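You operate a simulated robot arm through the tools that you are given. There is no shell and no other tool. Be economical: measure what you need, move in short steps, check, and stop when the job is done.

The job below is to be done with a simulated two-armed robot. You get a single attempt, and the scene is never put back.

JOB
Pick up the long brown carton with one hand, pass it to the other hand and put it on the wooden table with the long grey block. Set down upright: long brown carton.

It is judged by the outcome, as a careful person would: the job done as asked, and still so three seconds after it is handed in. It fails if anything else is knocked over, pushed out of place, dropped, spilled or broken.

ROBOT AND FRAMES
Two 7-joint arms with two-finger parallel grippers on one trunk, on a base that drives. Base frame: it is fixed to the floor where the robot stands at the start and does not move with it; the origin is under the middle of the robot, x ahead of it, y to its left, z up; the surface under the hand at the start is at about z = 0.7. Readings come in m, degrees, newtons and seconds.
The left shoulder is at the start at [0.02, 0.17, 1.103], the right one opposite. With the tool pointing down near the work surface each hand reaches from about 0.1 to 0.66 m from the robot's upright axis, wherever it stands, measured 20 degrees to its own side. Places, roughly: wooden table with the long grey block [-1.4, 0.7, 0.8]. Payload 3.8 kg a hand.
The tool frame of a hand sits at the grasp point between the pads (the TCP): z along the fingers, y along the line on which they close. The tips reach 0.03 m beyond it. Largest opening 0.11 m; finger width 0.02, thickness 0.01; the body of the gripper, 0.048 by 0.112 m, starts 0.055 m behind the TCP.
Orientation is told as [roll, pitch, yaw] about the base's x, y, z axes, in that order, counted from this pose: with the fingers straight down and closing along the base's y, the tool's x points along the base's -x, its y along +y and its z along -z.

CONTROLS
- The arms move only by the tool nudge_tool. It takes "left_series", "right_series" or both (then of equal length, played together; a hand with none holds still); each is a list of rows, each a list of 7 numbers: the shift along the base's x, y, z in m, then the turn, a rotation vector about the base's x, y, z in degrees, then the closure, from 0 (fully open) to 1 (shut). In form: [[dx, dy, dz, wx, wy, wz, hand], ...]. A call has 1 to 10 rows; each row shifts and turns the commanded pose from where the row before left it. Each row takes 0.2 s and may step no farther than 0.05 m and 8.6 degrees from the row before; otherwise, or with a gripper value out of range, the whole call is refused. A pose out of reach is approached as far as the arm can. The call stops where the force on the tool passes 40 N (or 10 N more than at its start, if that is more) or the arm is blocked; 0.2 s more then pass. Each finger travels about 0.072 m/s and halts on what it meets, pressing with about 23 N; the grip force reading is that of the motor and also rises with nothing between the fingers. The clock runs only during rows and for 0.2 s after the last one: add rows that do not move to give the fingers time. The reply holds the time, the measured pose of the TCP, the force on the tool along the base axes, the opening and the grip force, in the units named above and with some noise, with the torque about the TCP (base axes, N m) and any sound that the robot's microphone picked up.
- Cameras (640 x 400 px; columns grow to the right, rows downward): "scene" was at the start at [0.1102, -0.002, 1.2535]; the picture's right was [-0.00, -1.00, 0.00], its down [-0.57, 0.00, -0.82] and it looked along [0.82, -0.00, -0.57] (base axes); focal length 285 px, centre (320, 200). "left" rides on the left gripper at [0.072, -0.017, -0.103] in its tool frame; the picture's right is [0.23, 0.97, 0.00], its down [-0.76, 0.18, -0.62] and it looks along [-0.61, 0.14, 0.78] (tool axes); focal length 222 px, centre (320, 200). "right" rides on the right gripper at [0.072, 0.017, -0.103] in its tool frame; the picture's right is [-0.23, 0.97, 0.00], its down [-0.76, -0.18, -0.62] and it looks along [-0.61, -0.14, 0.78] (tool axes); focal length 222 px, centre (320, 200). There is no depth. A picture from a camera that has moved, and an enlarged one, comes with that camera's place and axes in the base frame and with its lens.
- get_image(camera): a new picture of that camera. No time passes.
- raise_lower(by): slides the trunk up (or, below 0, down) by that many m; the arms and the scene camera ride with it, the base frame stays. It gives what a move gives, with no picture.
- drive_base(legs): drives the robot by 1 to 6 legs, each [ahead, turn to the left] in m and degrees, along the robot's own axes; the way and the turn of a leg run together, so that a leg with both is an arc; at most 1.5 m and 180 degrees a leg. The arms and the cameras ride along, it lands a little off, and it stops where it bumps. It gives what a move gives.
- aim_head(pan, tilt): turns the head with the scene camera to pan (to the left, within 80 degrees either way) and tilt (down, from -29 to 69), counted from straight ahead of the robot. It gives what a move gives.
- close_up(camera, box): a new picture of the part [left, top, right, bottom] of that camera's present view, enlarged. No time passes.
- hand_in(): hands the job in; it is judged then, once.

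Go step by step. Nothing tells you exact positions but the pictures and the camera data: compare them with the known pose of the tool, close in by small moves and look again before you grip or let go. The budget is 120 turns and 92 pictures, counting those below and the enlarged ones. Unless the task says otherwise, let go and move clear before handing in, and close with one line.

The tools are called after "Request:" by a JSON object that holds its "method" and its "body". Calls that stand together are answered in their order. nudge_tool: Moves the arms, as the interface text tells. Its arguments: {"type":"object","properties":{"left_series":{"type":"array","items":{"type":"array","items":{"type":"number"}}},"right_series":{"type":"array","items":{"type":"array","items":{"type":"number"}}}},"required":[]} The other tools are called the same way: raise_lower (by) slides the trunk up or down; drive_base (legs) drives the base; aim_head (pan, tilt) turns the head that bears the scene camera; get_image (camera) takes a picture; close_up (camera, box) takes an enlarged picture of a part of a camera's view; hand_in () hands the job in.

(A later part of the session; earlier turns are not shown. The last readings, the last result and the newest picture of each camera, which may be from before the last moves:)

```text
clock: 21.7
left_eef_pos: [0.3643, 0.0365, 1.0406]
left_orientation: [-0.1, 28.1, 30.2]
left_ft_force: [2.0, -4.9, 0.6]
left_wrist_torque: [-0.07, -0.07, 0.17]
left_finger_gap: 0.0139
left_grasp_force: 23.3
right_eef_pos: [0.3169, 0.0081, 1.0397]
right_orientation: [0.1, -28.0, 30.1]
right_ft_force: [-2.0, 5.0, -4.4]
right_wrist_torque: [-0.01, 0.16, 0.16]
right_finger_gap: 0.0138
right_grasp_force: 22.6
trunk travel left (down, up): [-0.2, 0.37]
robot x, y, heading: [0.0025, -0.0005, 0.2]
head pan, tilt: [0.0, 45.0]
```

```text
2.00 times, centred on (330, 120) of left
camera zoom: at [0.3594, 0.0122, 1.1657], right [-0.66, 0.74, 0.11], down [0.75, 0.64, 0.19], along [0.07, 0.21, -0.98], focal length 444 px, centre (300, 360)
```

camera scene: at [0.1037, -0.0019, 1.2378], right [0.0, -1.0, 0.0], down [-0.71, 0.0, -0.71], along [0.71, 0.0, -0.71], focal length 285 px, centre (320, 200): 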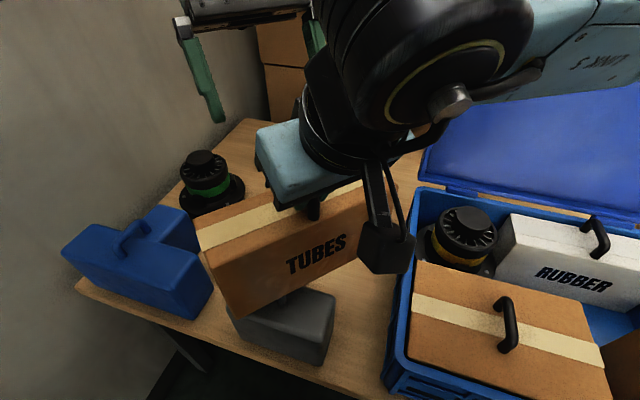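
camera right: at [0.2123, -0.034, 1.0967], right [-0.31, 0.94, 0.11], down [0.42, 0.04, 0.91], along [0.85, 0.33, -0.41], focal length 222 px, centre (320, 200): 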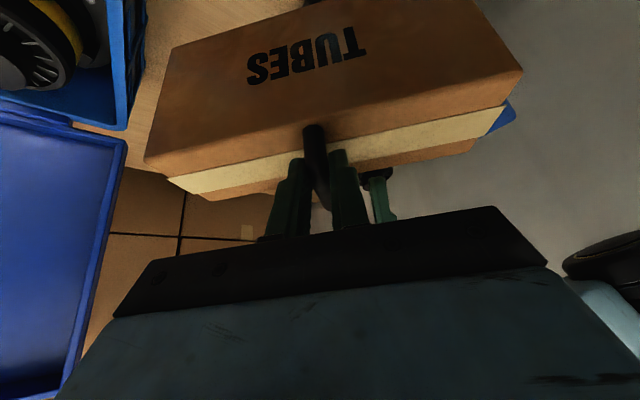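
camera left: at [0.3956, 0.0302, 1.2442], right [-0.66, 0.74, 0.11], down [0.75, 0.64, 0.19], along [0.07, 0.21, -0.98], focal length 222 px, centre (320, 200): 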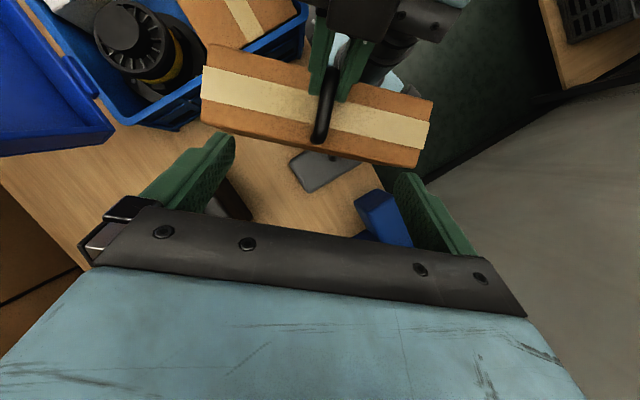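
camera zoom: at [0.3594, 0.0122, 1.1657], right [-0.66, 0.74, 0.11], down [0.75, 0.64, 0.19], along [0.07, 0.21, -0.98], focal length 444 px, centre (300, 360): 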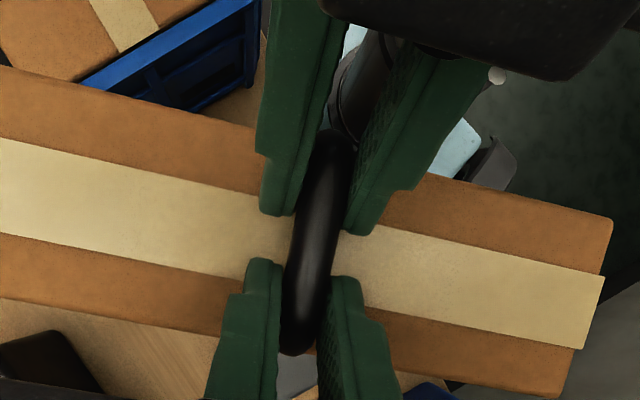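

Both hands hold the bar with a firm left grip (13.9 mm, 23 N). I'll open the right hand gently and back it out along its own axis.

Request:
{"method": "nudge_tool", "body": {"right_series": [[0, 0, 0, 0, 0, 0, 0.7], [0, 0, 0, 0, 0, 0, 0.5], [0, 0, 0, 0, 0, 0, 0.5]], "left_series": [[0, 0, 0, 0, 0, 0, 1], [0, 0, 0, 0, 0, 0, 1], [0, 0, 0, 0, 0, 0, 1]]}}

Request:
{"method": "close_up", "body": {"camera": "left", "box": [180, 20, 480, 220]}}

```text
clock: 22.5
left_eef_pos: [0.3643, 0.0356, 1.0408]
left_orientation: [0.0, 28.1, 30.0]
left_ft_force: [-0.3, -0.6, 0.1]
left_wrist_torque: [0.06, -0.06, 0.01]
left_finger_gap: 0.0138
left_grasp_force: 22.9
right_eef_pos: [0.3179, 0.0076, 1.0391]
right_orientation: [-0.1, -28.0, 30.0]
right_ft_force: [0.2, -0.3, -0.9]
right_wrist_torque: [0.0, 0.01, -0.01]
right_finger_gap: 0.0552
right_grasp_force: 0.0
trunk travel left (down, up): [-0.2, 0.37]
robot x, y, heading: [0.0042, 0.0002, -0.1]
head pan, tilt: [0.0, 45.0]
```

```text
2.00 times, centred on (330, 120) of left
camera zoom: at [0.3594, 0.0124, 1.1655], right [-0.66, 0.74, 0.11], down [0.75, 0.64, 0.19], along [0.07, 0.21, -0.98], focal length 444 px, centre (300, 360)
```

zoom: 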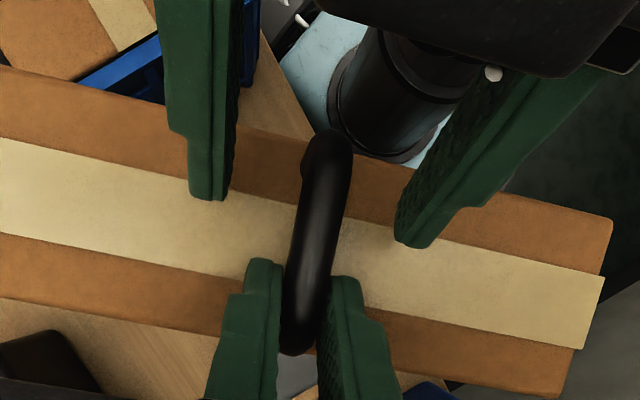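

The carton did not move when the right hand opened. I'll back the right hand out and re-read the left hand's load.

Request:
{"method": "nudge_tool", "body": {"right_series": [[-0.016, -0.0094, 0.035, 0, 0, 0, 0.3], [-0.016, -0.0094, 0.035, 0, 0, 0, 0.3], [-0.016, -0.0094, 0.035, 0, 0, 0, 0.3], [0, -0.045, 0, 0, 0, 0, 0.3], [0, -0.045, 0, 0, 0, 0, 0.3], [0, -0.045, 0, 0, 0, 0, 0.3]]}}

Request:
{"method": "get_image", "body": {"camera": "scene"}}

Request:
{"method": "get_image", "body": {"camera": "left"}}

```text
clock: 23.9
left_eef_pos: [0.3651, 0.0348, 1.0407]
left_orientation: [0.2, 28.0, 30.0]
left_ft_force: [-0.3, -0.1, -0.4]
left_wrist_torque: [0.07, -0.05, -0.04]
left_finger_gap: 0.0139
left_grasp_force: 23.5
right_eef_pos: [0.27, -0.156, 1.1442]
right_orientation: [0.0, -28.1, 30.2]
right_ft_force: [-0.2, 1.1, 0.1]
right_wrist_torque: [0.0, -0.04, 0.01]
right_finger_gap: 0.077
right_grasp_force: 0.0
trunk travel left (down, up): [-0.2, 0.37]
robot x, y, heading: [0.0024, 0.0005, -0.1]
head pan, tilt: [0.0, 45.0]
```

```text
51 pictures are left
camera scene: at [0.1034, -0.0029, 1.2379], right [0.0, -1.0, 0.0], down [-0.71, 0.0, -0.71], along [0.71, 0.0, -0.71], focal length 285 px, centre (320, 200)
```

scene: 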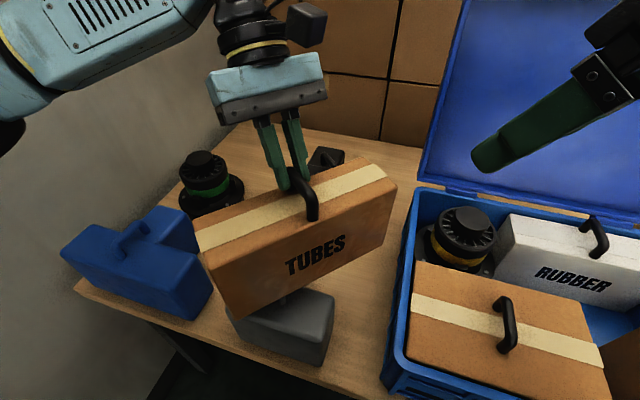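

```text
50 pictures are left
camera left: at [0.3593, 0.0112, 1.1656], right [-0.66, 0.74, 0.11], down [0.75, 0.64, 0.19], along [0.07, 0.21, -0.98], focal length 222 px, centre (320, 200)
```

left: 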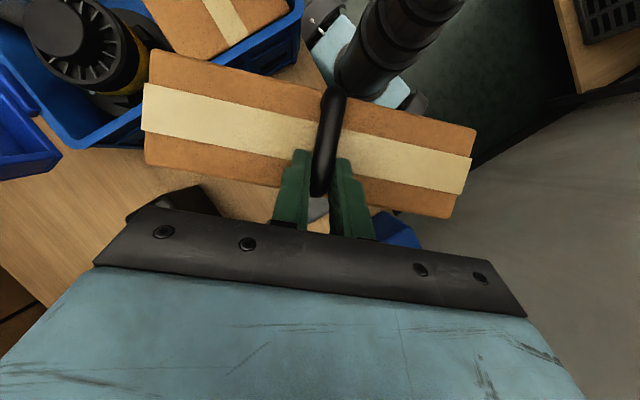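

Handover done: the carton hangs upright from the left hand. The left reading shows no weight, so it may be touching the grey block's handle below; I'll raise it straight up a little and compare.

Request:
{"method": "nudge_tool", "body": {"left_series": [[0, 0, 0.02, 0, 0, 0, 1], [0, 0, 0.02, 0, 0, 0, 1], [0, 0, 0, 0, 0, 0, 1]]}}

Request:
{"method": "get_image", "body": {"camera": "scene"}}

```text
clock: 24.7
left_eef_pos: [0.3636, 0.0364, 1.0799]
left_orientation: [0.1, 28.0, 30.1]
left_ft_force: [-0.1, -0.8, -3.3]
left_wrist_torque: [0.03, -0.08, -0.01]
left_finger_gap: 0.0138
left_grasp_force: 23.2
right_eef_pos: [0.2702, -0.1555, 1.1458]
right_orientation: [0.0, -28.0, 30.0]
right_ft_force: [-0.4, -1.5, -0.4]
right_wrist_torque: [0.0, 0.02, 0.01]
right_finger_gap: 0.0769
right_grasp_force: 0.2
trunk travel left (down, up): [-0.2, 0.37]
robot x, y, heading: [0.0016, 0.0001, 0.2]
head pan, tilt: [0.0, 45.0]
```

```text
49 pictures are left
camera scene: at [0.1034, -0.0017, 1.2378], right [0.0, -1.0, 0.0], down [-0.71, 0.0, -0.71], along [0.71, 0.0, -0.71], focal length 285 px, centre (320, 200)
```

scene: 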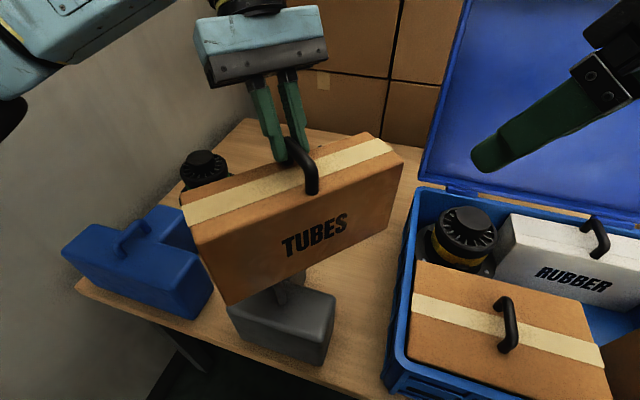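

That was it; the carton now hangs free (about 3.5 N) and the grey block has not moved. I'll raise the carton a bit more and back away from the table to look for the target table.

Request:
{"method": "nudge_tool", "body": {"left_series": [[0, 0, 0.03, 0, 0, 0, 1], [0, 0, 0.03, 0, 0, 0, 1], [-0.02, 0, 0, 0, 0, 0, 1]]}}

Request:
{"method": "aim_head", "body": {"pan": 80, "tilt": 35}}

Request:
{"method": "get_image", "body": {"camera": "scene"}}

Request:
{"method": "aim_head", "body": {"pan": -80, "tilt": 30}}

Request:
{"method": "get_image", "body": {"camera": "scene"}}

```text
clock: 25.5
left_eef_pos: [0.3451, 0.0356, 1.14]
left_orientation: [0.0, 28.0, 30.1]
left_ft_force: [1.1, 0.2, -3.9]
left_wrist_torque: [0.04, -0.09, 0.0]
left_finger_gap: 0.0138
left_grasp_force: 23.3
right_eef_pos: [0.2685, -0.1557, 1.1452]
right_orientation: [0.0, -28.1, 30.1]
right_ft_force: [-0.3, 0.0, 0.4]
right_wrist_torque: [0.02, 0.01, 0.0]
right_finger_gap: 0.0773
right_grasp_force: 0.0
trunk travel left (down, up): [-0.2, 0.37]
robot x, y, heading: [0.0013, -0.0029, -0.0]
head pan, tilt: [0.0, 45.0]
```

```text
clock: 27.0
left_eef_pos: [0.3443, 0.0357, 1.1399]
left_orientation: [0.1, 28.0, 30.1]
left_ft_force: [0.1, 0.4, -4.7]
left_wrist_torque: [0.07, -0.11, -0.03]
left_finger_gap: 0.0138
left_grasp_force: 22.7
right_eef_pos: [0.2697, -0.1547, 1.1441]
right_orientation: [0.0, -28.0, 30.0]
right_ft_force: [0.0, -0.5, -0.7]
right_wrist_torque: [0.01, -0.02, 0.01]
right_finger_gap: 0.0769
right_grasp_force: 0.0
trunk travel left (down, up): [-0.2, 0.37]
robot x, y, heading: [-0.0022, 0.0006, -0.2]
head pan, tilt: [80.0, 35.0]
```

```text
48 pictures are left
camera scene: at [0.0374, 0.085, 1.2527], right [0.98, -0.17, 0.0], down [-0.1, -0.56, -0.82], along [0.14, 0.81, -0.57], focal length 285 px, centre (320, 200)
```

scene: 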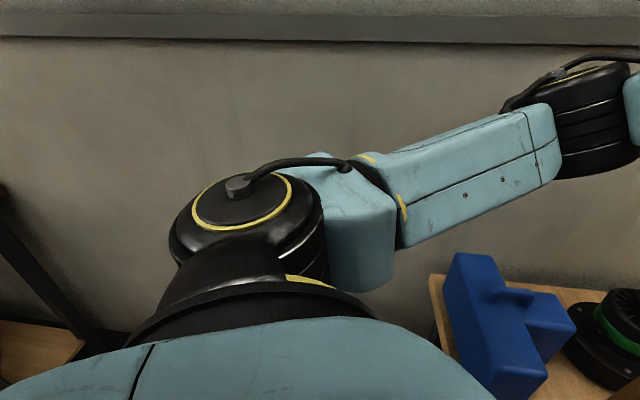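

```text
clock: 29.5
left_eef_pos: [0.344, 0.0359, 1.1401]
left_orientation: [0.0, 28.0, 30.1]
left_ft_force: [-0.6, -0.1, -4.3]
left_wrist_torque: [0.02, -0.11, 0.01]
left_finger_gap: 0.0135
left_grasp_force: 22.8
right_eef_pos: [0.2706, -0.1549, 1.1446]
right_orientation: [0.1, -28.0, 30.0]
right_ft_force: [0.5, -0.1, -0.2]
right_wrist_torque: [0.0, 0.01, 0.02]
right_finger_gap: 0.0772
right_grasp_force: 0.0
trunk travel left (down, up): [-0.2, 0.37]
robot x, y, heading: [0.0009, -0.0023, -0.1]
head pan, tilt: [-80.0, 30.0]
```

```text
47 pictures are left
camera scene: at [0.0378, -0.0907, 1.2605], right [-0.98, -0.17, 0.0], down [-0.09, 0.49, -0.87], along [0.15, -0.85, -0.5], focal length 285 px, centre (320, 200)
```

scene: 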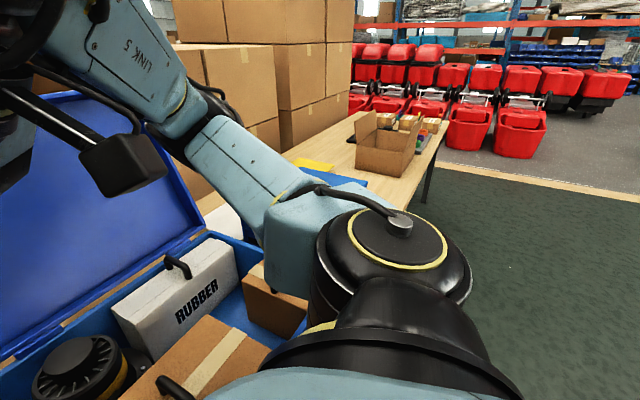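

There is a wall to the left, with a wooden bench along it behind-left; the right side is open floor. I'll back away 0.5 m and look left again.

Request:
{"method": "drive_base", "body": {"legs": [[-0.5, 0]]}}

Request:
{"method": "aim_head", "body": {"pan": 80, "tilt": 30}}

Request:
{"method": "get_image", "body": {"camera": "scene"}}

```text
clock: 32.4
left_eef_pos: [-0.1523, 0.0364, 1.1388]
left_orientation: [0.1, 28.1, 29.9]
left_ft_force: [0.1, 0.3, -4.1]
left_wrist_torque: [0.04, -0.1, -0.02]
left_finger_gap: 0.0138
left_grasp_force: 23.2
right_eef_pos: [-0.2289, -0.1546, 1.1433]
right_orientation: [0.0, -28.0, 29.8]
right_ft_force: [-1.4, -0.5, -0.7]
right_wrist_torque: [-0.01, 0.01, -0.03]
right_finger_gap: 0.0769
right_grasp_force: 0.0
trunk travel left (down, up): [-0.2, 0.37]
robot x, y, heading: [-0.4963, 0.0025, -0.4]
head pan, tilt: [-80.0, 30.0]
```

```text
clock: 34.9
left_eef_pos: [-0.1532, 0.0352, 1.1404]
left_orientation: [0.1, 27.9, 30.0]
left_ft_force: [0.1, -0.3, -3.6]
left_wrist_torque: [0.05, -0.08, -0.03]
left_finger_gap: 0.0136
left_grasp_force: 22.9
right_eef_pos: [-0.2288, -0.1549, 1.1438]
right_orientation: [0.0, -28.0, 29.8]
right_ft_force: [0.0, 0.3, 0.0]
right_wrist_torque: [0.03, 0.01, -0.01]
right_finger_gap: 0.0772
right_grasp_force: 0.1
trunk travel left (down, up): [-0.2, 0.37]
robot x, y, heading: [-0.4989, -0.0001, -0.2]
head pan, tilt: [80.0, 30.0]
```

```text
46 pictures are left
camera scene: at [-0.4594, 0.0879, 1.2605], right [0.98, -0.18, 0.0], down [-0.09, -0.49, -0.87], along [0.15, 0.85, -0.5], focal length 285 px, centre (320, 200)
```

scene: 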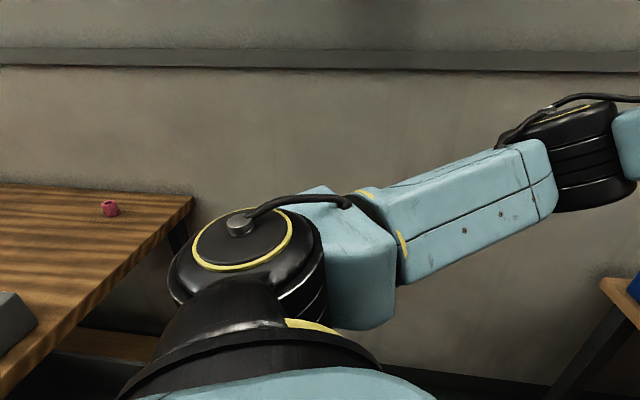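

I now see a slatted wooden table along the wall, with something grey on it: right edge near x ≈ -0.8, front edge near y ≈ 0.4. I'll raise the trunk for clearance, back up further and look again.

Request:
{"method": "raise_lower", "body": {"by": 0.1}}

Request:
{"method": "drive_base", "body": {"legs": [[-0.5, 0]]}}

Request:
{"method": "get_image", "body": {"camera": "scene"}}

```text
clock: 36.2
left_eef_pos: [-0.1519, 0.0358, 1.2399]
left_orientation: [0.2, 28.0, 30.0]
left_ft_force: [0.0, -0.3, -4.8]
left_wrist_torque: [0.05, -0.09, -0.04]
left_finger_gap: 0.0137
left_grasp_force: 23.1
right_eef_pos: [-0.2281, -0.1541, 1.2444]
right_orientation: [0.0, -28.0, 29.8]
right_ft_force: [-0.1, -0.2, 0.3]
right_wrist_torque: [0.0, 0.0, -0.03]
right_finger_gap: 0.0769
right_grasp_force: 0.1
trunk travel left (down, up): [-0.3, 0.27]
robot x, y, heading: [-0.5006, 0.0048, -0.0]
head pan, tilt: [80.0, 30.0]
```

```text
clock: 38.1
left_eef_pos: [-0.4188, 0.0251, 1.2406]
left_orientation: [0.4, 27.8, 29.1]
left_ft_force: [0.4, -1.2, -3.8]
left_wrist_torque: [0.09, -0.06, -0.01]
left_finger_gap: 0.014
left_grasp_force: 23.0
right_eef_pos: [-0.4988, -0.1645, 1.2443]
right_orientation: [0.0, -28.1, 28.8]
right_ft_force: [-0.1, -0.8, -0.4]
right_wrist_torque: [0.04, 0.04, 0.02]
right_finger_gap: 0.0769
right_grasp_force: 0.1
trunk travel left (down, up): [-0.3, 0.27]
robot x, y, heading: [-0.764, -0.0005, -1.3]
head pan, tilt: [80.0, 30.0]
stopped in leg 1: the robot was blocked; the commanded pose is now the measured one
```

```text
45 pictures are left
camera scene: at [-0.7252, 0.0829, 1.3607], right [0.98, -0.2, 0.0], down [-0.1, -0.49, -0.87], along [0.17, 0.85, -0.5], focal length 285 px, centre (320, 200)
```

scene: 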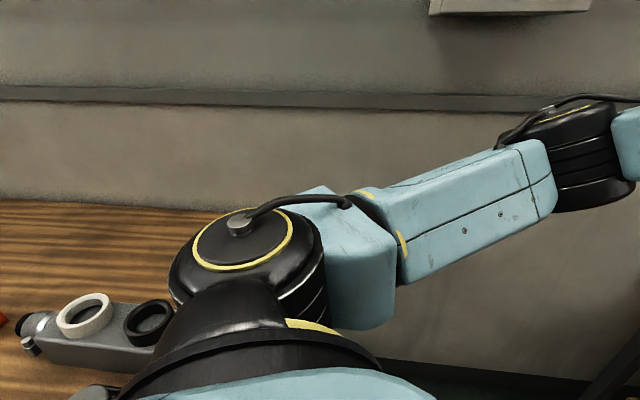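

The base bumped something behind at x ≈ -1.05. I'll pull forward 0.2 m, turn left about 50° over the free floor, and look at what is there.

Request:
{"method": "drive_base", "body": {"legs": [[0.2, 0], [0, 50]]}}

Request:
{"method": "get_image", "body": {"camera": "scene"}}

```text
clock: 42.0
left_eef_pos: [-0.3624, 0.2773, 1.2398]
left_orientation: [0.2, 28.1, 78.7]
left_ft_force: [-0.3, 0.1, -3.0]
left_wrist_torque: [0.08, 0.0, 0.03]
left_finger_gap: 0.0138
left_grasp_force: 22.9
right_eef_pos: [-0.2695, 0.094, 1.244]
right_orientation: [0.0, -28.0, 78.6]
right_ft_force: [-0.1, 0.1, -0.1]
right_wrist_torque: [0.03, -0.03, 0.02]
right_finger_gap: 0.0769
right_grasp_force: 0.0
trunk travel left (down, up): [-0.3, 0.27]
robot x, y, heading: [-0.564, -0.0062, 48.4]
head pan, tilt: [80.0, 30.0]
```

```text
44 pictures are left
camera scene: at [-0.6046, 0.0792, 1.3604], right [0.78, 0.62, 0.0], down [0.31, -0.39, -0.87], along [-0.54, 0.68, -0.5], focal length 285 px, centre (320, 200)
```

scene: 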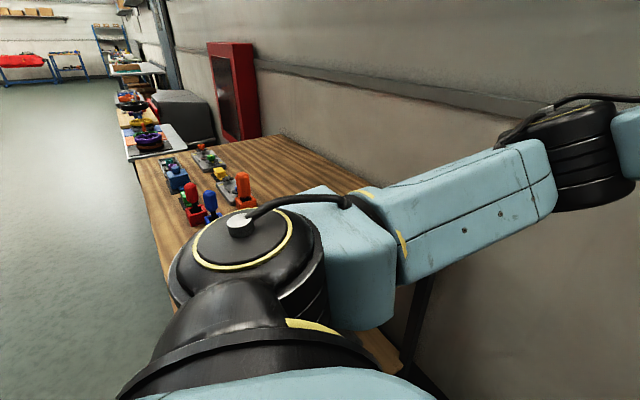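

The table runs along the wall with toys and cases on it. I need to see the near end and the floor by it, where I bumped, so I'll tilt down.

Request:
{"method": "aim_head", "body": {"pan": 80, "tilt": 55}}

Request:
{"method": "get_image", "body": {"camera": "scene"}}

Request:
{"method": "get_image", "body": {"camera": "left"}}

```text
clock: 42.9
left_eef_pos: [-0.3625, 0.2752, 1.2393]
left_orientation: [0.0, 28.0, 78.6]
left_ft_force: [-0.9, 0.1, -4.6]
left_wrist_torque: [0.12, -0.02, -0.02]
left_finger_gap: 0.0136
left_grasp_force: 23.2
right_eef_pos: [-0.2684, 0.094, 1.2436]
right_orientation: [0.0, -28.0, 78.6]
right_ft_force: [-0.4, 0.4, 0.0]
right_wrist_torque: [0.03, 0.0, -0.03]
right_finger_gap: 0.0771
right_grasp_force: 0.0
trunk travel left (down, up): [-0.3, 0.27]
robot x, y, heading: [-0.5677, -0.0084, 48.7]
head pan, tilt: [80.0, 55.0]
```

```text
43 pictures are left
camera scene: at [-0.5931, 0.0646, 1.3245], right [0.78, 0.62, 0.0], down [0.51, -0.64, -0.57], along [-0.36, 0.45, -0.82], focal length 285 px, centre (320, 200)
```

scene: 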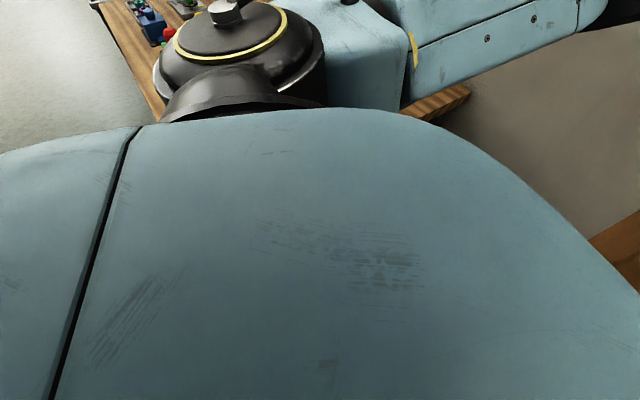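

```text
42 pictures are left
camera left: at [-0.3484, 0.2571, 1.3645], right [-0.99, -0.01, 0.11], down [0.02, 0.98, 0.19], along [-0.11, 0.19, -0.98], focal length 222 px, centre (320, 200)
```

left: 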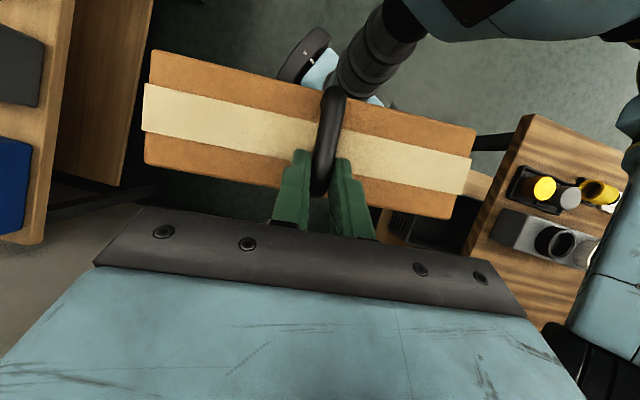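

The left camera shows the table's near corner at about (-0.97, 0.15). The table is yawed about 17°, so its front faces heading ~253° and I bumped that corner. I'll reverse out to the open floor, turn to face the table, and survey it.

Request:
{"method": "drive_base", "body": {"legs": [[-0.75, 0], [0, 65]]}}

Request:
{"method": "aim_head", "body": {"pan": -10, "tilt": 30}}

Request:
{"method": "get_image", "body": {"camera": "scene"}}

```text
clock: 49.8
left_eef_pos: [-1.2353, -0.2654, 1.2392]
left_orientation: [0.1, 28.0, 143.5]
left_ft_force: [0.1, -0.7, -3.9]
left_wrist_torque: [0.05, 0.07, -0.02]
left_finger_gap: 0.0137
left_grasp_force: 23.4
right_eef_pos: [-1.0305, -0.259, 1.2448]
right_orientation: [0.0, -28.0, 143.4]
right_ft_force: [-0.3, 0.1, 1.0]
right_wrist_torque: [-0.01, -0.01, 0.0]
right_finger_gap: 0.0769
right_grasp_force: 0.0
trunk travel left (down, up): [-0.3, 0.27]
robot x, y, heading: [-1.0646, -0.5704, 113.2]
head pan, tilt: [80.0, 55.0]
```

```text
clock: 51.5
left_eef_pos: [-1.235, -0.2658, 1.2392]
left_orientation: [0.1, 28.0, 143.4]
left_ft_force: [0.5, 0.6, -4.0]
left_wrist_torque: [0.05, 0.07, 0.01]
left_finger_gap: 0.0138
left_grasp_force: 22.6
right_eef_pos: [-1.0294, -0.2598, 1.2453]
right_orientation: [0.1, -28.0, 143.4]
right_ft_force: [0.1, -0.4, 0.2]
right_wrist_torque: [0.02, -0.01, -0.01]
right_finger_gap: 0.0772
right_grasp_force: 0.1
trunk travel left (down, up): [-0.3, 0.27]
robot x, y, heading: [-1.0686, -0.5701, 113.2]
head pan, tilt: [-10.0, 30.0]
```

```text
41 pictures are left
camera scene: at [-1.0933, -0.462, 1.3604], right [0.97, 0.23, 0.0], down [0.11, -0.49, -0.87], along [-0.2, 0.84, -0.5], focal length 285 px, centre (320, 200)
```

scene: 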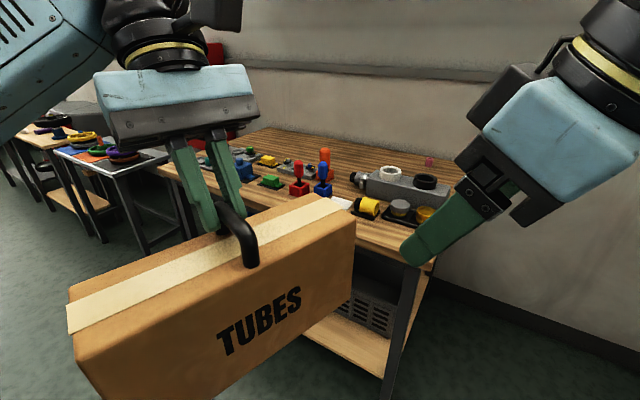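

This table carries the long grey block with rings on it, plus toys and tools. The arms hide part of it, so I'll turn the body further left and look with the head panned right.

Request:
{"method": "drive_base", "body": {"legs": [[0, 50]]}}

Request:
{"method": "aim_head", "body": {"pan": -75, "tilt": 25}}

Request:
{"method": "get_image", "body": {"camera": "scene"}}

```text
clock: 54.1
left_eef_pos: [-1.4059, -0.5041, 1.2392]
left_orientation: [0.1, 28.0, -166.5]
left_ft_force: [-0.5, 0.4, -4.5]
left_wrist_torque: [0.01, 0.09, 0.05]
left_finger_gap: 0.0134
left_grasp_force: 23.2
right_eef_pos: [-1.2794, -0.3419, 1.2452]
right_orientation: [0.0, -28.0, -166.7]
right_ft_force: [-0.6, -0.5, -0.6]
right_wrist_torque: [0.03, -0.01, -0.01]
right_finger_gap: 0.077
right_grasp_force: 0.1
trunk travel left (down, up): [-0.3, 0.27]
robot x, y, heading: [-1.0649, -0.5693, 163.2]
head pan, tilt: [-10.0, 30.0]
```

```text
clock: 55.5
left_eef_pos: [-1.4064, -0.5037, 1.2393]
left_orientation: [0.0, 28.0, -166.5]
left_ft_force: [0.4, -0.4, -2.7]
left_wrist_torque: [0.0, 0.08, -0.02]
left_finger_gap: 0.0135
left_grasp_force: 22.9
right_eef_pos: [-1.2801, -0.3435, 1.2442]
right_orientation: [0.0, -28.1, -166.7]
right_ft_force: [-0.2, -0.8, 0.3]
right_wrist_torque: [0.0, -0.05, -0.03]
right_finger_gap: 0.077
right_grasp_force: 0.2
trunk travel left (down, up): [-0.3, 0.27]
robot x, y, heading: [-1.069, -0.5653, 163.3]
head pan, tilt: [-75.0, 25.0]
```

```text
40 pictures are left
camera scene: at [-1.0819, -0.4714, 1.3684], right [1.0, -0.03, 0.0], down [-0.01, -0.42, -0.91], along [0.03, 0.91, -0.42], focal length 285 px, centre (320, 200)
```

scene: 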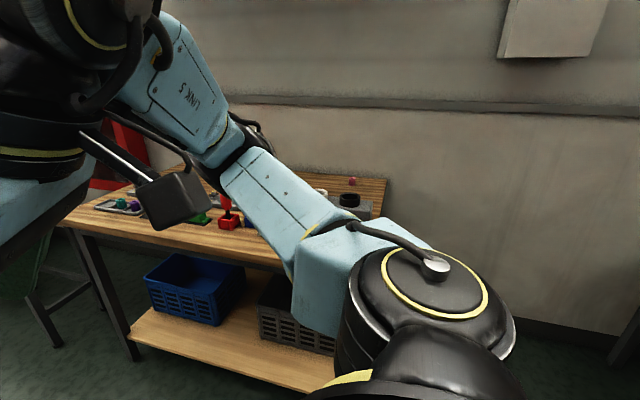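

The right arm blocks this view, so I'll drive to in front of the table's middle, about 0.45 m off its front edge and facing it squarely (heading ≈ 72°), and look from there.

Request:
{"method": "drive_base", "body": {"legs": [[0, -23], [0.75, 0], [0, -68]]}}

Request:
{"method": "aim_head", "body": {"pan": 0, "tilt": 45}}

Request:
{"method": "get_image", "body": {"camera": "scene"}}

Request:
{"method": "get_image", "body": {"camera": "right"}}

```text
clock: 63.7
left_eef_pos: [-1.568, 0.2462, 1.2392]
left_orientation: [0.2, 28.0, 102.9]
left_ft_force: [0.0, 0.4, -3.8]
left_wrist_torque: [0.11, 0.0, 0.03]
left_finger_gap: 0.0136
left_grasp_force: 22.9
right_eef_pos: [-1.408, 0.1184, 1.2439]
right_orientation: [0.0, -28.0, 102.8]
right_ft_force: [0.1, 0.5, 0.9]
right_wrist_torque: [0.01, -0.03, -0.03]
right_finger_gap: 0.0768
right_grasp_force: 0.0
trunk travel left (down, up): [-0.3, 0.27]
robot x, y, heading: [-1.6348, -0.0953, 72.8]
head pan, tilt: [-75.0, 25.0]
```

```text
clock: 65.1
left_eef_pos: [-1.5672, 0.2471, 1.2389]
left_orientation: [0.1, 28.0, 102.9]
left_ft_force: [-0.6, -0.2, -3.6]
left_wrist_torque: [0.11, 0.0, -0.02]
left_finger_gap: 0.0138
left_grasp_force: 23.0
right_eef_pos: [-1.4079, 0.1177, 1.2447]
right_orientation: [0.0, -28.0, 102.8]
right_ft_force: [0.3, -0.4, -0.4]
right_wrist_torque: [-0.03, -0.03, 0.02]
right_finger_gap: 0.0771
right_grasp_force: 0.0
trunk travel left (down, up): [-0.3, 0.27]
robot x, y, heading: [-1.6351, -0.0914, 72.7]
head pan, tilt: [0.0, 45.0]
```

```text
39 pictures are left
camera scene: at [-1.6037, 0.0028, 1.3379], right [0.95, -0.3, 0.0], down [-0.21, -0.67, -0.71], along [0.21, 0.68, -0.71], focal length 285 px, centre (320, 200)
```

scene: 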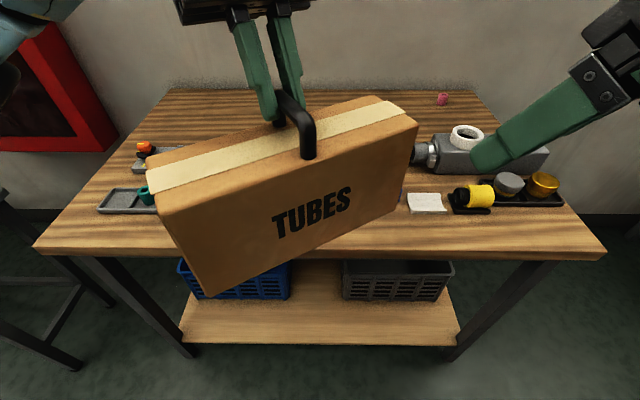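

```text
38 pictures are left
camera right: at [-1.3989, 0.0046, 1.3017], right [-0.99, -0.02, 0.11], down [0.09, 0.41, 0.91], along [-0.06, 0.91, -0.4], focal length 222 px, centre (320, 200)
```

right: 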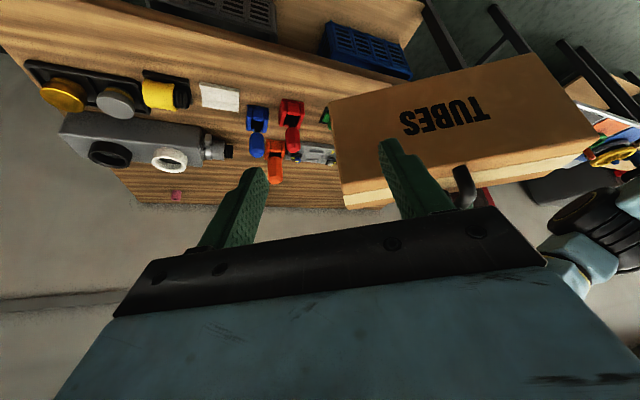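

I now face the table squarely. There is a clear strip along the front edge (about 0.11 m deep, in front of the items) and a bigger clear strip at the back that is out of reach. I'll shift the carton left to see what it hides.

Request:
{"method": "nudge_tool", "body": {"left_series": [[-0.043, 0.0134, 0, 0, 0, 0, 1], [-0.043, 0.0134, 0, 0, 0, 0, 1], [-0.043, 0.0134, 0, 0, 0, 0, 1], [-0.043, 0.0134, 0, 0, 0, 0, 1], [-0.043, 0.0134, 0, 0, 0, 0, 1]]}}

Request:
{"method": "get_image", "body": {"camera": "scene"}}

Request:
{"method": "close_up", "body": {"camera": "right", "box": [20, 0, 420, 240]}}

```text
clock: 66.3
left_eef_pos: [-1.7844, 0.3128, 1.2401]
left_orientation: [0.0, 27.9, 102.9]
left_ft_force: [-1.2, 0.3, -3.8]
left_wrist_torque: [0.07, -0.02, 0.04]
left_finger_gap: 0.0138
left_grasp_force: 23.2
right_eef_pos: [-1.4094, 0.1179, 1.2443]
right_orientation: [-0.2, -28.1, 102.9]
right_ft_force: [0.0, 0.5, -0.1]
right_wrist_torque: [-0.03, -0.05, 0.0]
right_finger_gap: 0.0771
right_grasp_force: 0.0
trunk travel left (down, up): [-0.3, 0.27]
robot x, y, heading: [-1.6397, -0.0908, 72.7]
head pan, tilt: [0.0, 45.0]
```

```text
37 pictures are left
camera scene: at [-1.6053, 0.0024, 1.3379], right [0.95, -0.3, 0.0], down [-0.21, -0.67, -0.71], along [0.21, 0.68, -0.71], focal length 285 px, centre (320, 200)
```

scene: 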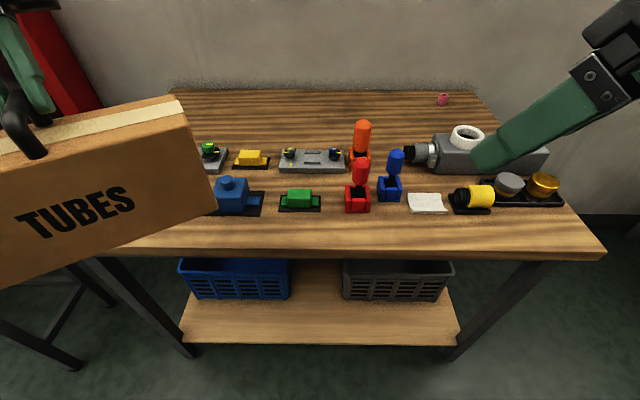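

```text
1.60 times, centred on (220, 120) of right
camera zoom: at [-1.4004, 0.0042, 1.302], right [-0.99, -0.02, 0.11], down [0.09, 0.41, 0.91], along [-0.06, 0.91, -0.4], focal length 355 px, centre (480, 328)
```

zoom: 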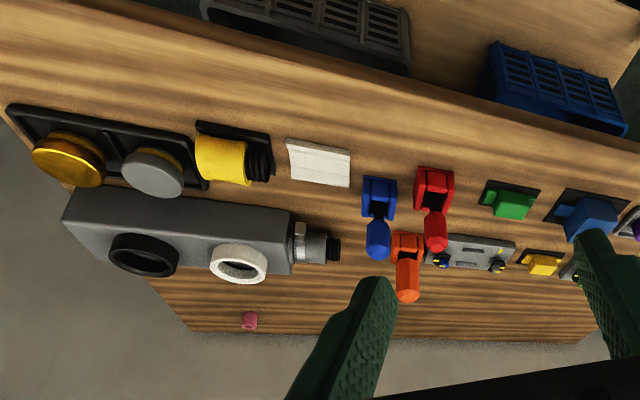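

The front strip is clear: table surface z ≈ 0.84, edge ~0.45 m ahead of me, items starting ~0.55 m. The carton (0.075 wide) fits parallel to the edge in front of the green toy. I'll drive 0.12 m closer, square up the carton and move the right hand aside.

Request:
{"method": "drive_base", "body": {"legs": [[0.12, 0]]}}

Request:
{"method": "nudge_tool", "body": {"left_series": [[0, 0, 0, 0, 0, -7.5, 1], [0, 0, 0, 0, 0, -7.5, 1], [0, 0, 0, 0, 0, -7.5, 1], [0, 0, 0, 0, 0, -7.5, 1]], "right_series": [[0.038, -0.012, 0, 0, 0, 0, 0.3], [0.038, -0.012, 0, 0, 0, 0, 0.3], [0, 0, 0, 0, 0, 0, 0.3], [0, 0, 0, 0, 0, 0, 0.3]]}}

Request:
{"method": "get_image", "body": {"camera": "scene"}}

```text
clock: 67.6
left_eef_pos: [-1.7473, 0.4295, 1.2391]
left_orientation: [0.2, 28.0, 102.9]
left_ft_force: [-0.3, -0.4, -3.3]
left_wrist_torque: [0.04, 0.03, 0.02]
left_finger_gap: 0.0138
left_grasp_force: 22.5
right_eef_pos: [-1.3725, 0.2344, 1.2455]
right_orientation: [0.0, -28.1, 102.9]
right_ft_force: [0.3, 0.3, 0.0]
right_wrist_torque: [-0.01, 0.0, -0.01]
right_finger_gap: 0.0767
right_grasp_force: 0.1
trunk travel left (down, up): [-0.3, 0.27]
robot x, y, heading: [-1.5976, 0.0169, 72.8]
head pan, tilt: [0.0, 45.0]
```

```text
clock: 68.6
left_eef_pos: [-1.7452, 0.4277, 1.2404]
left_orientation: [0.3, 28.0, 72.9]
left_ft_force: [0.4, -0.6, -4.6]
left_wrist_torque: [0.11, -0.03, 0.03]
left_finger_gap: 0.0139
left_grasp_force: 23.0
right_eef_pos: [-1.2956, 0.2083, 1.243]
right_orientation: [0.0, -28.1, 102.9]
right_ft_force: [-0.2, -0.7, 0.6]
right_wrist_torque: [-0.01, 0.02, -0.01]
right_finger_gap: 0.0769
right_grasp_force: 0.0
trunk travel left (down, up): [-0.3, 0.27]
robot x, y, heading: [-1.5982, 0.0208, 72.7]
head pan, tilt: [0.0, 45.0]
```

```text
35 pictures are left
camera scene: at [-1.5675, 0.1174, 1.3379], right [0.95, -0.3, 0.0], down [-0.21, -0.68, -0.71], along [0.21, 0.68, -0.71], focal length 285 px, centre (320, 200)
```

scene: 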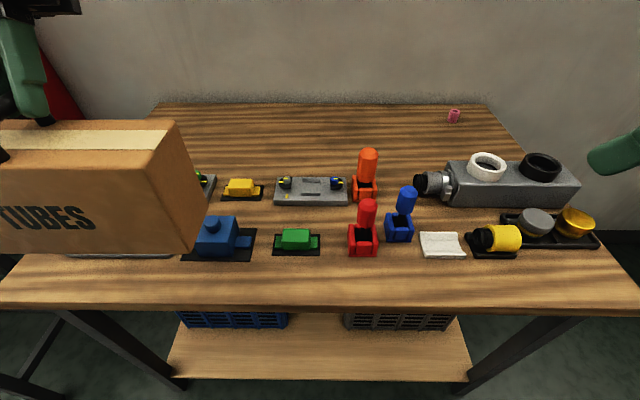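

The strip runs from about 0.335 to 0.433 m ahead of the robot. I'll centre the carton there at about 0.38 m, slightly left, above the gap in front of the green toy, and come part-way down.

Request:
{"method": "nudge_tool", "body": {"left_series": [[0.0422, 0, 0, 0, 0, 0, 1], [0.0422, 0, 0, 0, 0, 0, 1], [0.0422, 0, 0, 0, 0, 0, 1], [0.0422, 0, 0, 0, 0, 0, 1], [0.0422, 0, 0, 0, 0, 0, 1], [0, 0, -0.04, 0, 0, 0, 1], [0, 0, -0.04, 0, 0, 0, 1], [0, 0, -0.03, 0, 0, 0, 1], [0, 0, 0, 0, 0, 0, 1]]}}

Request:
{"method": "get_image", "body": {"camera": "scene"}}

Request:
{"method": "get_image", "body": {"camera": "left"}}

Request:
{"method": "get_image", "body": {"camera": "right"}}

```text
clock: 70.6
left_eef_pos: [-1.5345, 0.4274, 1.1298]
left_orientation: [0.2, 28.0, 73.0]
left_ft_force: [0.6, -0.2, -3.6]
left_wrist_torque: [0.07, 0.0, 0.02]
left_finger_gap: 0.0139
left_grasp_force: 22.9
right_eef_pos: [-1.2953, 0.2087, 1.2438]
right_orientation: [0.1, -28.1, 102.9]
right_ft_force: [0.4, -0.6, -0.2]
right_wrist_torque: [-0.02, 0.02, 0.02]
right_finger_gap: 0.0771
right_grasp_force: 0.1
trunk travel left (down, up): [-0.3, 0.27]
robot x, y, heading: [-1.6003, 0.0235, 72.6]
head pan, tilt: [0.0, 45.0]
```

```text
34 pictures are left
camera scene: at [-1.5678, 0.1175, 1.3379], right [0.95, -0.3, 0.0], down [-0.21, -0.68, -0.71], along [0.21, 0.68, -0.71], focal length 285 px, centre (320, 200)
```

scene: 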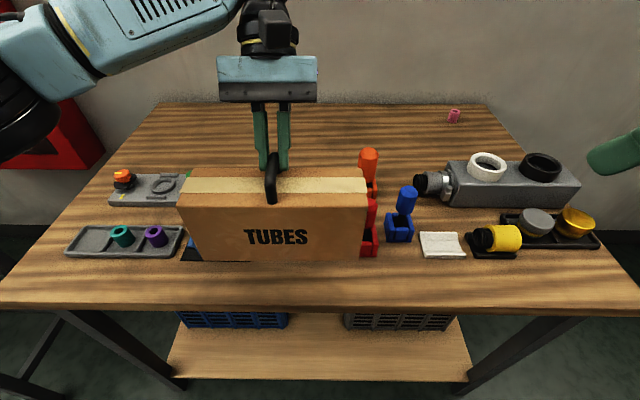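

```text
33 pictures are left
camera left: at [-1.5232, 0.407, 1.2543], right [-0.99, 0.09, 0.11], down [0.11, 0.97, 0.19], along [-0.09, 0.2, -0.97], focal length 222 px, centre (320, 200)
```

left: 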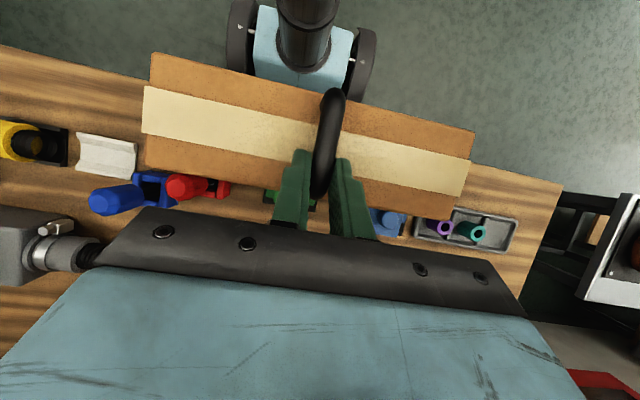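

```text
32 pictures are left
camera right: at [-1.2869, 0.0948, 1.3005], right [-0.99, -0.02, 0.11], down [0.09, 0.41, 0.91], along [-0.06, 0.91, -0.4], focal length 222 px, centre (320, 200)
```

right: 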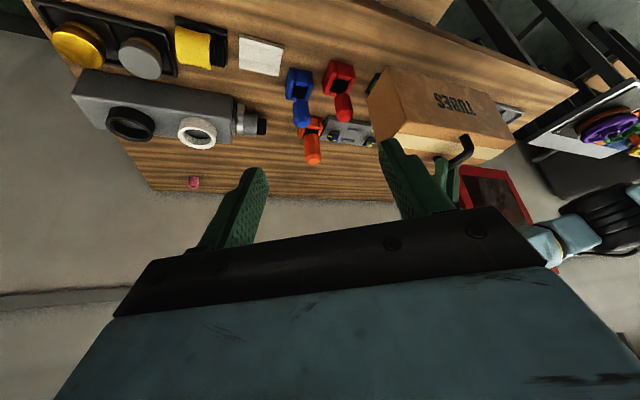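

The carton is level and parallel to the edge. I'll zoom in on the strip to check the margins before lowering.

Request:
{"method": "close_up", "body": {"camera": "scene", "box": [160, 200, 400, 320]}}

Request:
{"method": "close_up", "body": {"camera": "left", "box": [60, 40, 540, 260]}}

```text
2.67 times, centred on (280, 260) of scene
camera zoom: at [-1.5678, 0.1175, 1.3379], right [0.95, -0.3, 0.0], down [-0.21, -0.68, -0.71], along [0.21, 0.68, -0.71], focal length 760 px, centre (427, 40)
```

zoom: 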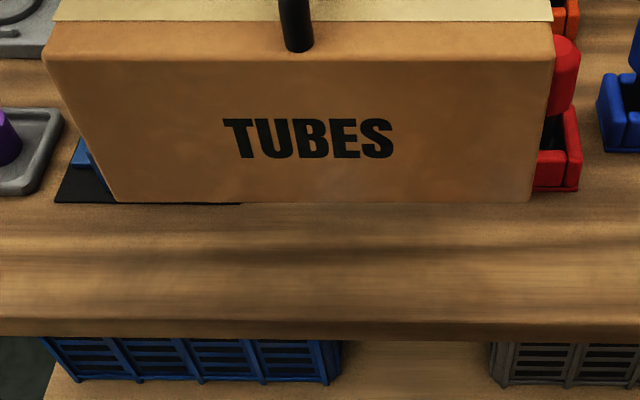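

```text
1.33 times, centred on (300, 150) of left
camera zoom: at [-1.5232, 0.407, 1.2543], right [-0.99, 0.09, 0.11], down [0.11, 0.97, 0.19], along [-0.09, 0.2, -0.97], focal length 296 px, centre (347, 267)
```

zoom: 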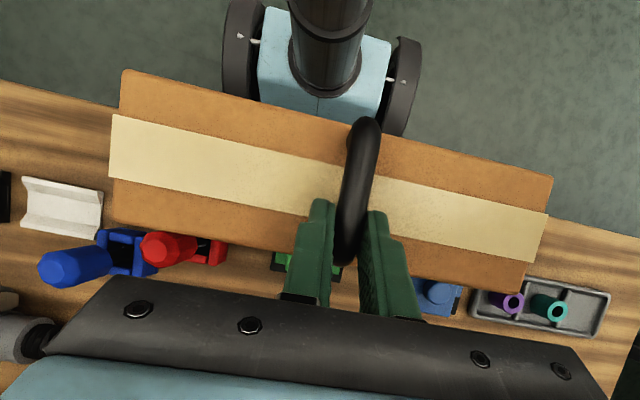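

Margins are about 1 cm on each side. I'll shift 4 mm towards the edge and lower to about 3 cm above the surface, then check.

Request:
{"method": "nudge_tool", "body": {"left_series": [[-0.0012, -0.0038, -0.03, 0, 0, 0, 1], [0, 0, -0.03, 0, 0, 0, 1], [0, 0, -0.03, 0, 0, 0, 1], [0, 0, 0, 0, 0, 0, 1]]}}

Request:
{"method": "close_up", "body": {"camera": "scene", "box": [160, 200, 400, 320]}}

```text
clock: 71.6
left_eef_pos: [-1.5368, 0.4253, 1.0401]
left_orientation: [0.1, 28.0, 72.9]
left_ft_force: [-0.2, -0.5, -4.0]
left_wrist_torque: [0.06, -0.01, 0.0]
left_finger_gap: 0.0136
left_grasp_force: 23.6
right_eef_pos: [-1.2974, 0.2085, 1.2435]
right_orientation: [0.0, -28.1, 102.8]
right_ft_force: [0.0, 0.5, 0.2]
right_wrist_torque: [0.05, -0.03, -0.02]
right_finger_gap: 0.0768
right_grasp_force: 0.1
trunk travel left (down, up): [-0.3, 0.27]
robot x, y, heading: [-1.5997, 0.0229, 72.8]
head pan, tilt: [0.0, 45.0]
```

```text
2.67 times, centred on (280, 260) of scene
camera zoom: at [-1.568, 0.1176, 1.3379], right [0.95, -0.3, 0.0], down [-0.21, -0.68, -0.71], along [0.21, 0.68, -0.71], focal length 760 px, centre (427, 40)
```

zoom: 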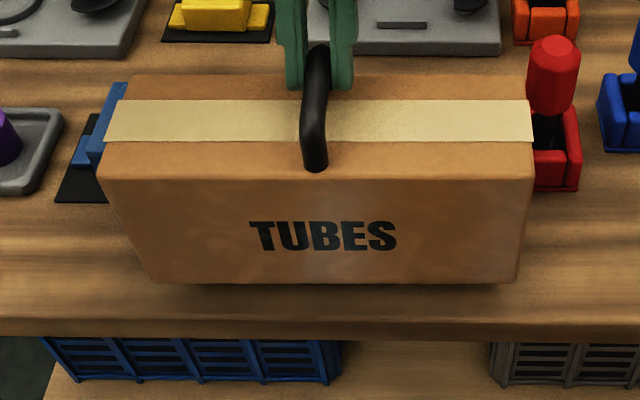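

The front edge will land about 8 mm inside the table edge, with items clear behind. I'll lower in small steps until I feel contact.

Request:
{"method": "nudge_tool", "body": {"left_series": [[0, 0, -0.01, 0, 0, 0, 1], [0, 0, -0.008, 0, 0, 0, 1], [0, 0, -0.004, 0, 0, 0, 1], [0, 0, 0, 0, 0, 0, 1]]}}

Request:
{"method": "close_up", "body": {"camera": "scene", "box": [160, 200, 400, 320]}}

```text
clock: 72.6
left_eef_pos: [-1.5371, 0.4254, 1.0167]
left_orientation: [0.1, 28.0, 73.1]
left_ft_force: [-0.5, -0.9, -4.0]
left_wrist_torque: [0.08, -0.03, 0.02]
left_finger_gap: 0.0139
left_grasp_force: 22.9
right_eef_pos: [-1.2959, 0.2091, 1.2433]
right_orientation: [0.0, -28.1, 103.0]
right_ft_force: [-0.5, -0.2, 0.4]
right_wrist_torque: [-0.03, -0.01, 0.04]
right_finger_gap: 0.077
right_grasp_force: 0.2
trunk travel left (down, up): [-0.3, 0.27]
robot x, y, heading: [-1.6001, 0.0194, 72.9]
head pan, tilt: [0.0, 45.0]
```

```text
2.67 times, centred on (280, 260) of scene
camera zoom: at [-1.568, 0.1178, 1.3378], right [0.95, -0.3, 0.0], down [-0.21, -0.68, -0.71], along [0.21, 0.68, -0.71], focal length 760 px, centre (427, 40)
```

zoom: 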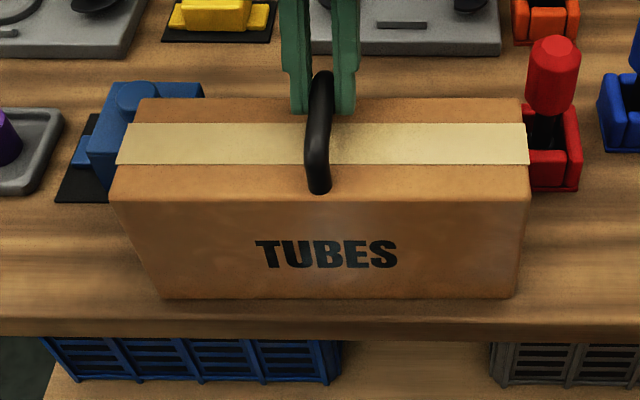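

Still hanging (4 N), very near the surface. I'll continue in 3 mm steps.

Request:
{"method": "nudge_tool", "body": {"left_series": [[0, 0, -0.003, 0, 0, 0, 1], [0, 0, -0.003, 0, 0, 0, 1], [0, 0, 0, 0, 0, 0, 1]]}}

```text
clock: 73.4
left_eef_pos: [-1.5383, 0.4243, 1.0139]
left_orientation: [-0.1, 27.7, 72.9]
left_ft_force: [-0.7, 5.5, 20.2]
left_wrist_torque: [0.05, 0.01, -0.03]
left_finger_gap: 0.0138
left_grasp_force: 22.3
right_eef_pos: [-1.2966, 0.2078, 1.2429]
right_orientation: [0.1, -28.1, 102.8]
right_ft_force: [-0.5, -0.4, -0.4]
right_wrist_torque: [-0.02, 0.0, 0.02]
right_finger_gap: 0.0771
right_grasp_force: 0.1
trunk travel left (down, up): [-0.3, 0.27]
robot x, y, heading: [-1.5976, 0.0232, 72.5]
head pan, tilt: [0.0, 45.0]
```

Contact: the carton is on the table with about 20 N downward. I'll ease up 2 mm to unload and check before letting go.

Request:
{"method": "nudge_tool", "body": {"left_series": [[0, 0, 0.002, 0, 0, 0, 1], [0, 0, 0.001, 0, 0, 0, 1]]}}

Request:
{"method": "close_up", "body": {"camera": "scene", "box": [160, 160, 400, 320]}}

Request:
{"method": "get_image", "body": {"camera": "right"}}

```text
clock: 74.0
left_eef_pos: [-1.5388, 0.4237, 1.0127]
left_orientation: [0.3, 28.2, 73.0]
left_ft_force: [-0.3, 2.6, 2.8]
left_wrist_torque: [0.63, -0.15, -0.03]
left_finger_gap: 0.014
left_grasp_force: 23.0
right_eef_pos: [-1.296, 0.2096, 1.2417]
right_orientation: [0.0, -28.2, 102.9]
right_ft_force: [0.4, 0.0, 0.4]
right_wrist_torque: [0.0, -0.03, 0.01]
right_finger_gap: 0.0772
right_grasp_force: 0.0
trunk travel left (down, up): [-0.3, 0.27]
robot x, y, heading: [-1.5976, 0.0243, 72.7]
head pan, tilt: [0.0, 45.0]
```

```text
2.50 times, centred on (280, 240) of scene
camera zoom: at [-1.568, 0.1176, 1.3377], right [0.95, -0.3, 0.0], down [-0.21, -0.68, -0.71], along [0.21, 0.68, -0.71], focal length 713 px, centre (420, 100)
```

zoom: 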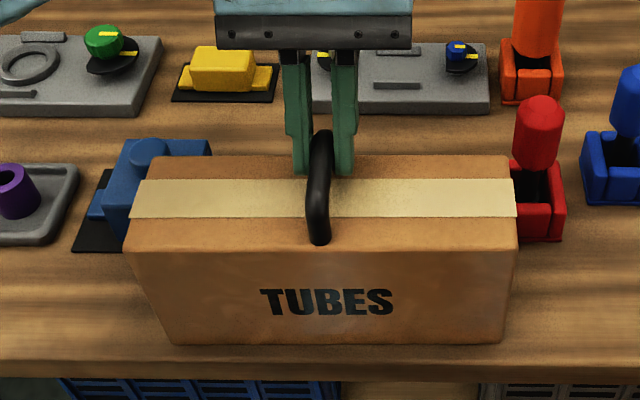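

```text
26 pictures are left
camera right: at [-1.2872, 0.0949, 1.3004], right [-0.99, -0.02, 0.11], down [0.09, 0.41, 0.91], along [-0.06, 0.91, -0.4], focal length 222 px, centre (320, 200)
```

right: 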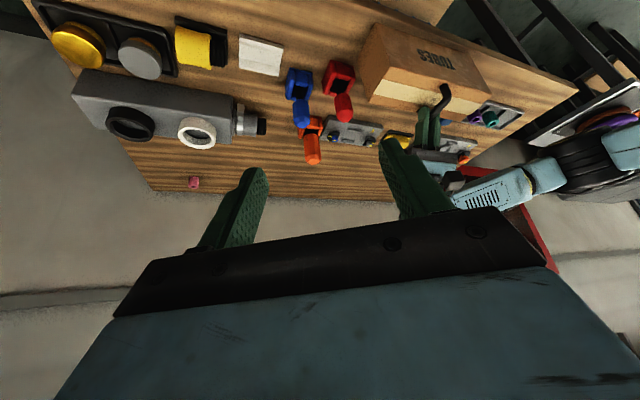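

The carton rests flat and upright about 1 cm inside the edge. I'll open the left hand.

Request:
{"method": "nudge_tool", "body": {"left_series": [[0, 0, 0, 0, 0, 0, 0.8], [0, 0, 0, 0, 0, 0, 0.6], [0, 0, 0, 0, 0, 0, 0.5], [0, 0, 0, 0, 0, 0, 0.5]]}}

Request:
{"method": "close_up", "body": {"camera": "scene", "box": [160, 160, 400, 320]}}

```text
clock: 75.0
left_eef_pos: [-1.5365, 0.4238, 1.0154]
left_orientation: [0.0, 27.9, 72.9]
left_ft_force: [0.2, 0.0, 0.3]
left_wrist_torque: [0.0, 0.0, -0.01]
left_finger_gap: 0.0548
left_grasp_force: 0.0
right_eef_pos: [-1.2959, 0.2087, 1.2437]
right_orientation: [0.0, -28.1, 102.9]
right_ft_force: [0.9, 0.4, -0.2]
right_wrist_torque: [0.0, 0.04, 0.01]
right_finger_gap: 0.077
right_grasp_force: 0.0
trunk travel left (down, up): [-0.3, 0.27]
robot x, y, heading: [-1.5988, 0.0197, 72.6]
head pan, tilt: [0.0, 45.0]
```

```text
2.50 times, centred on (280, 240) of scene
camera zoom: at [-1.5681, 0.1176, 1.3379], right [0.95, -0.3, 0.0], down [-0.21, -0.68, -0.71], along [0.21, 0.68, -0.71], focal length 713 px, centre (420, 100)
```

zoom: 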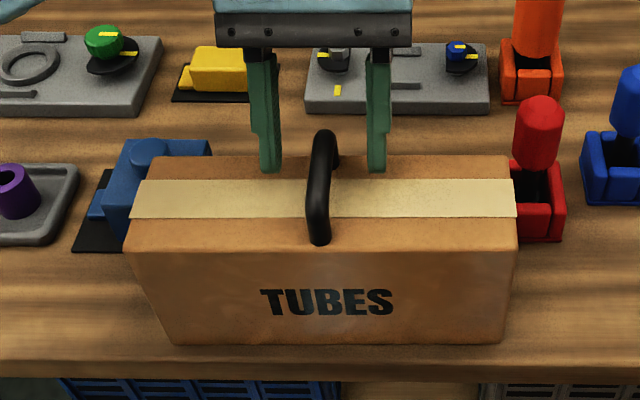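

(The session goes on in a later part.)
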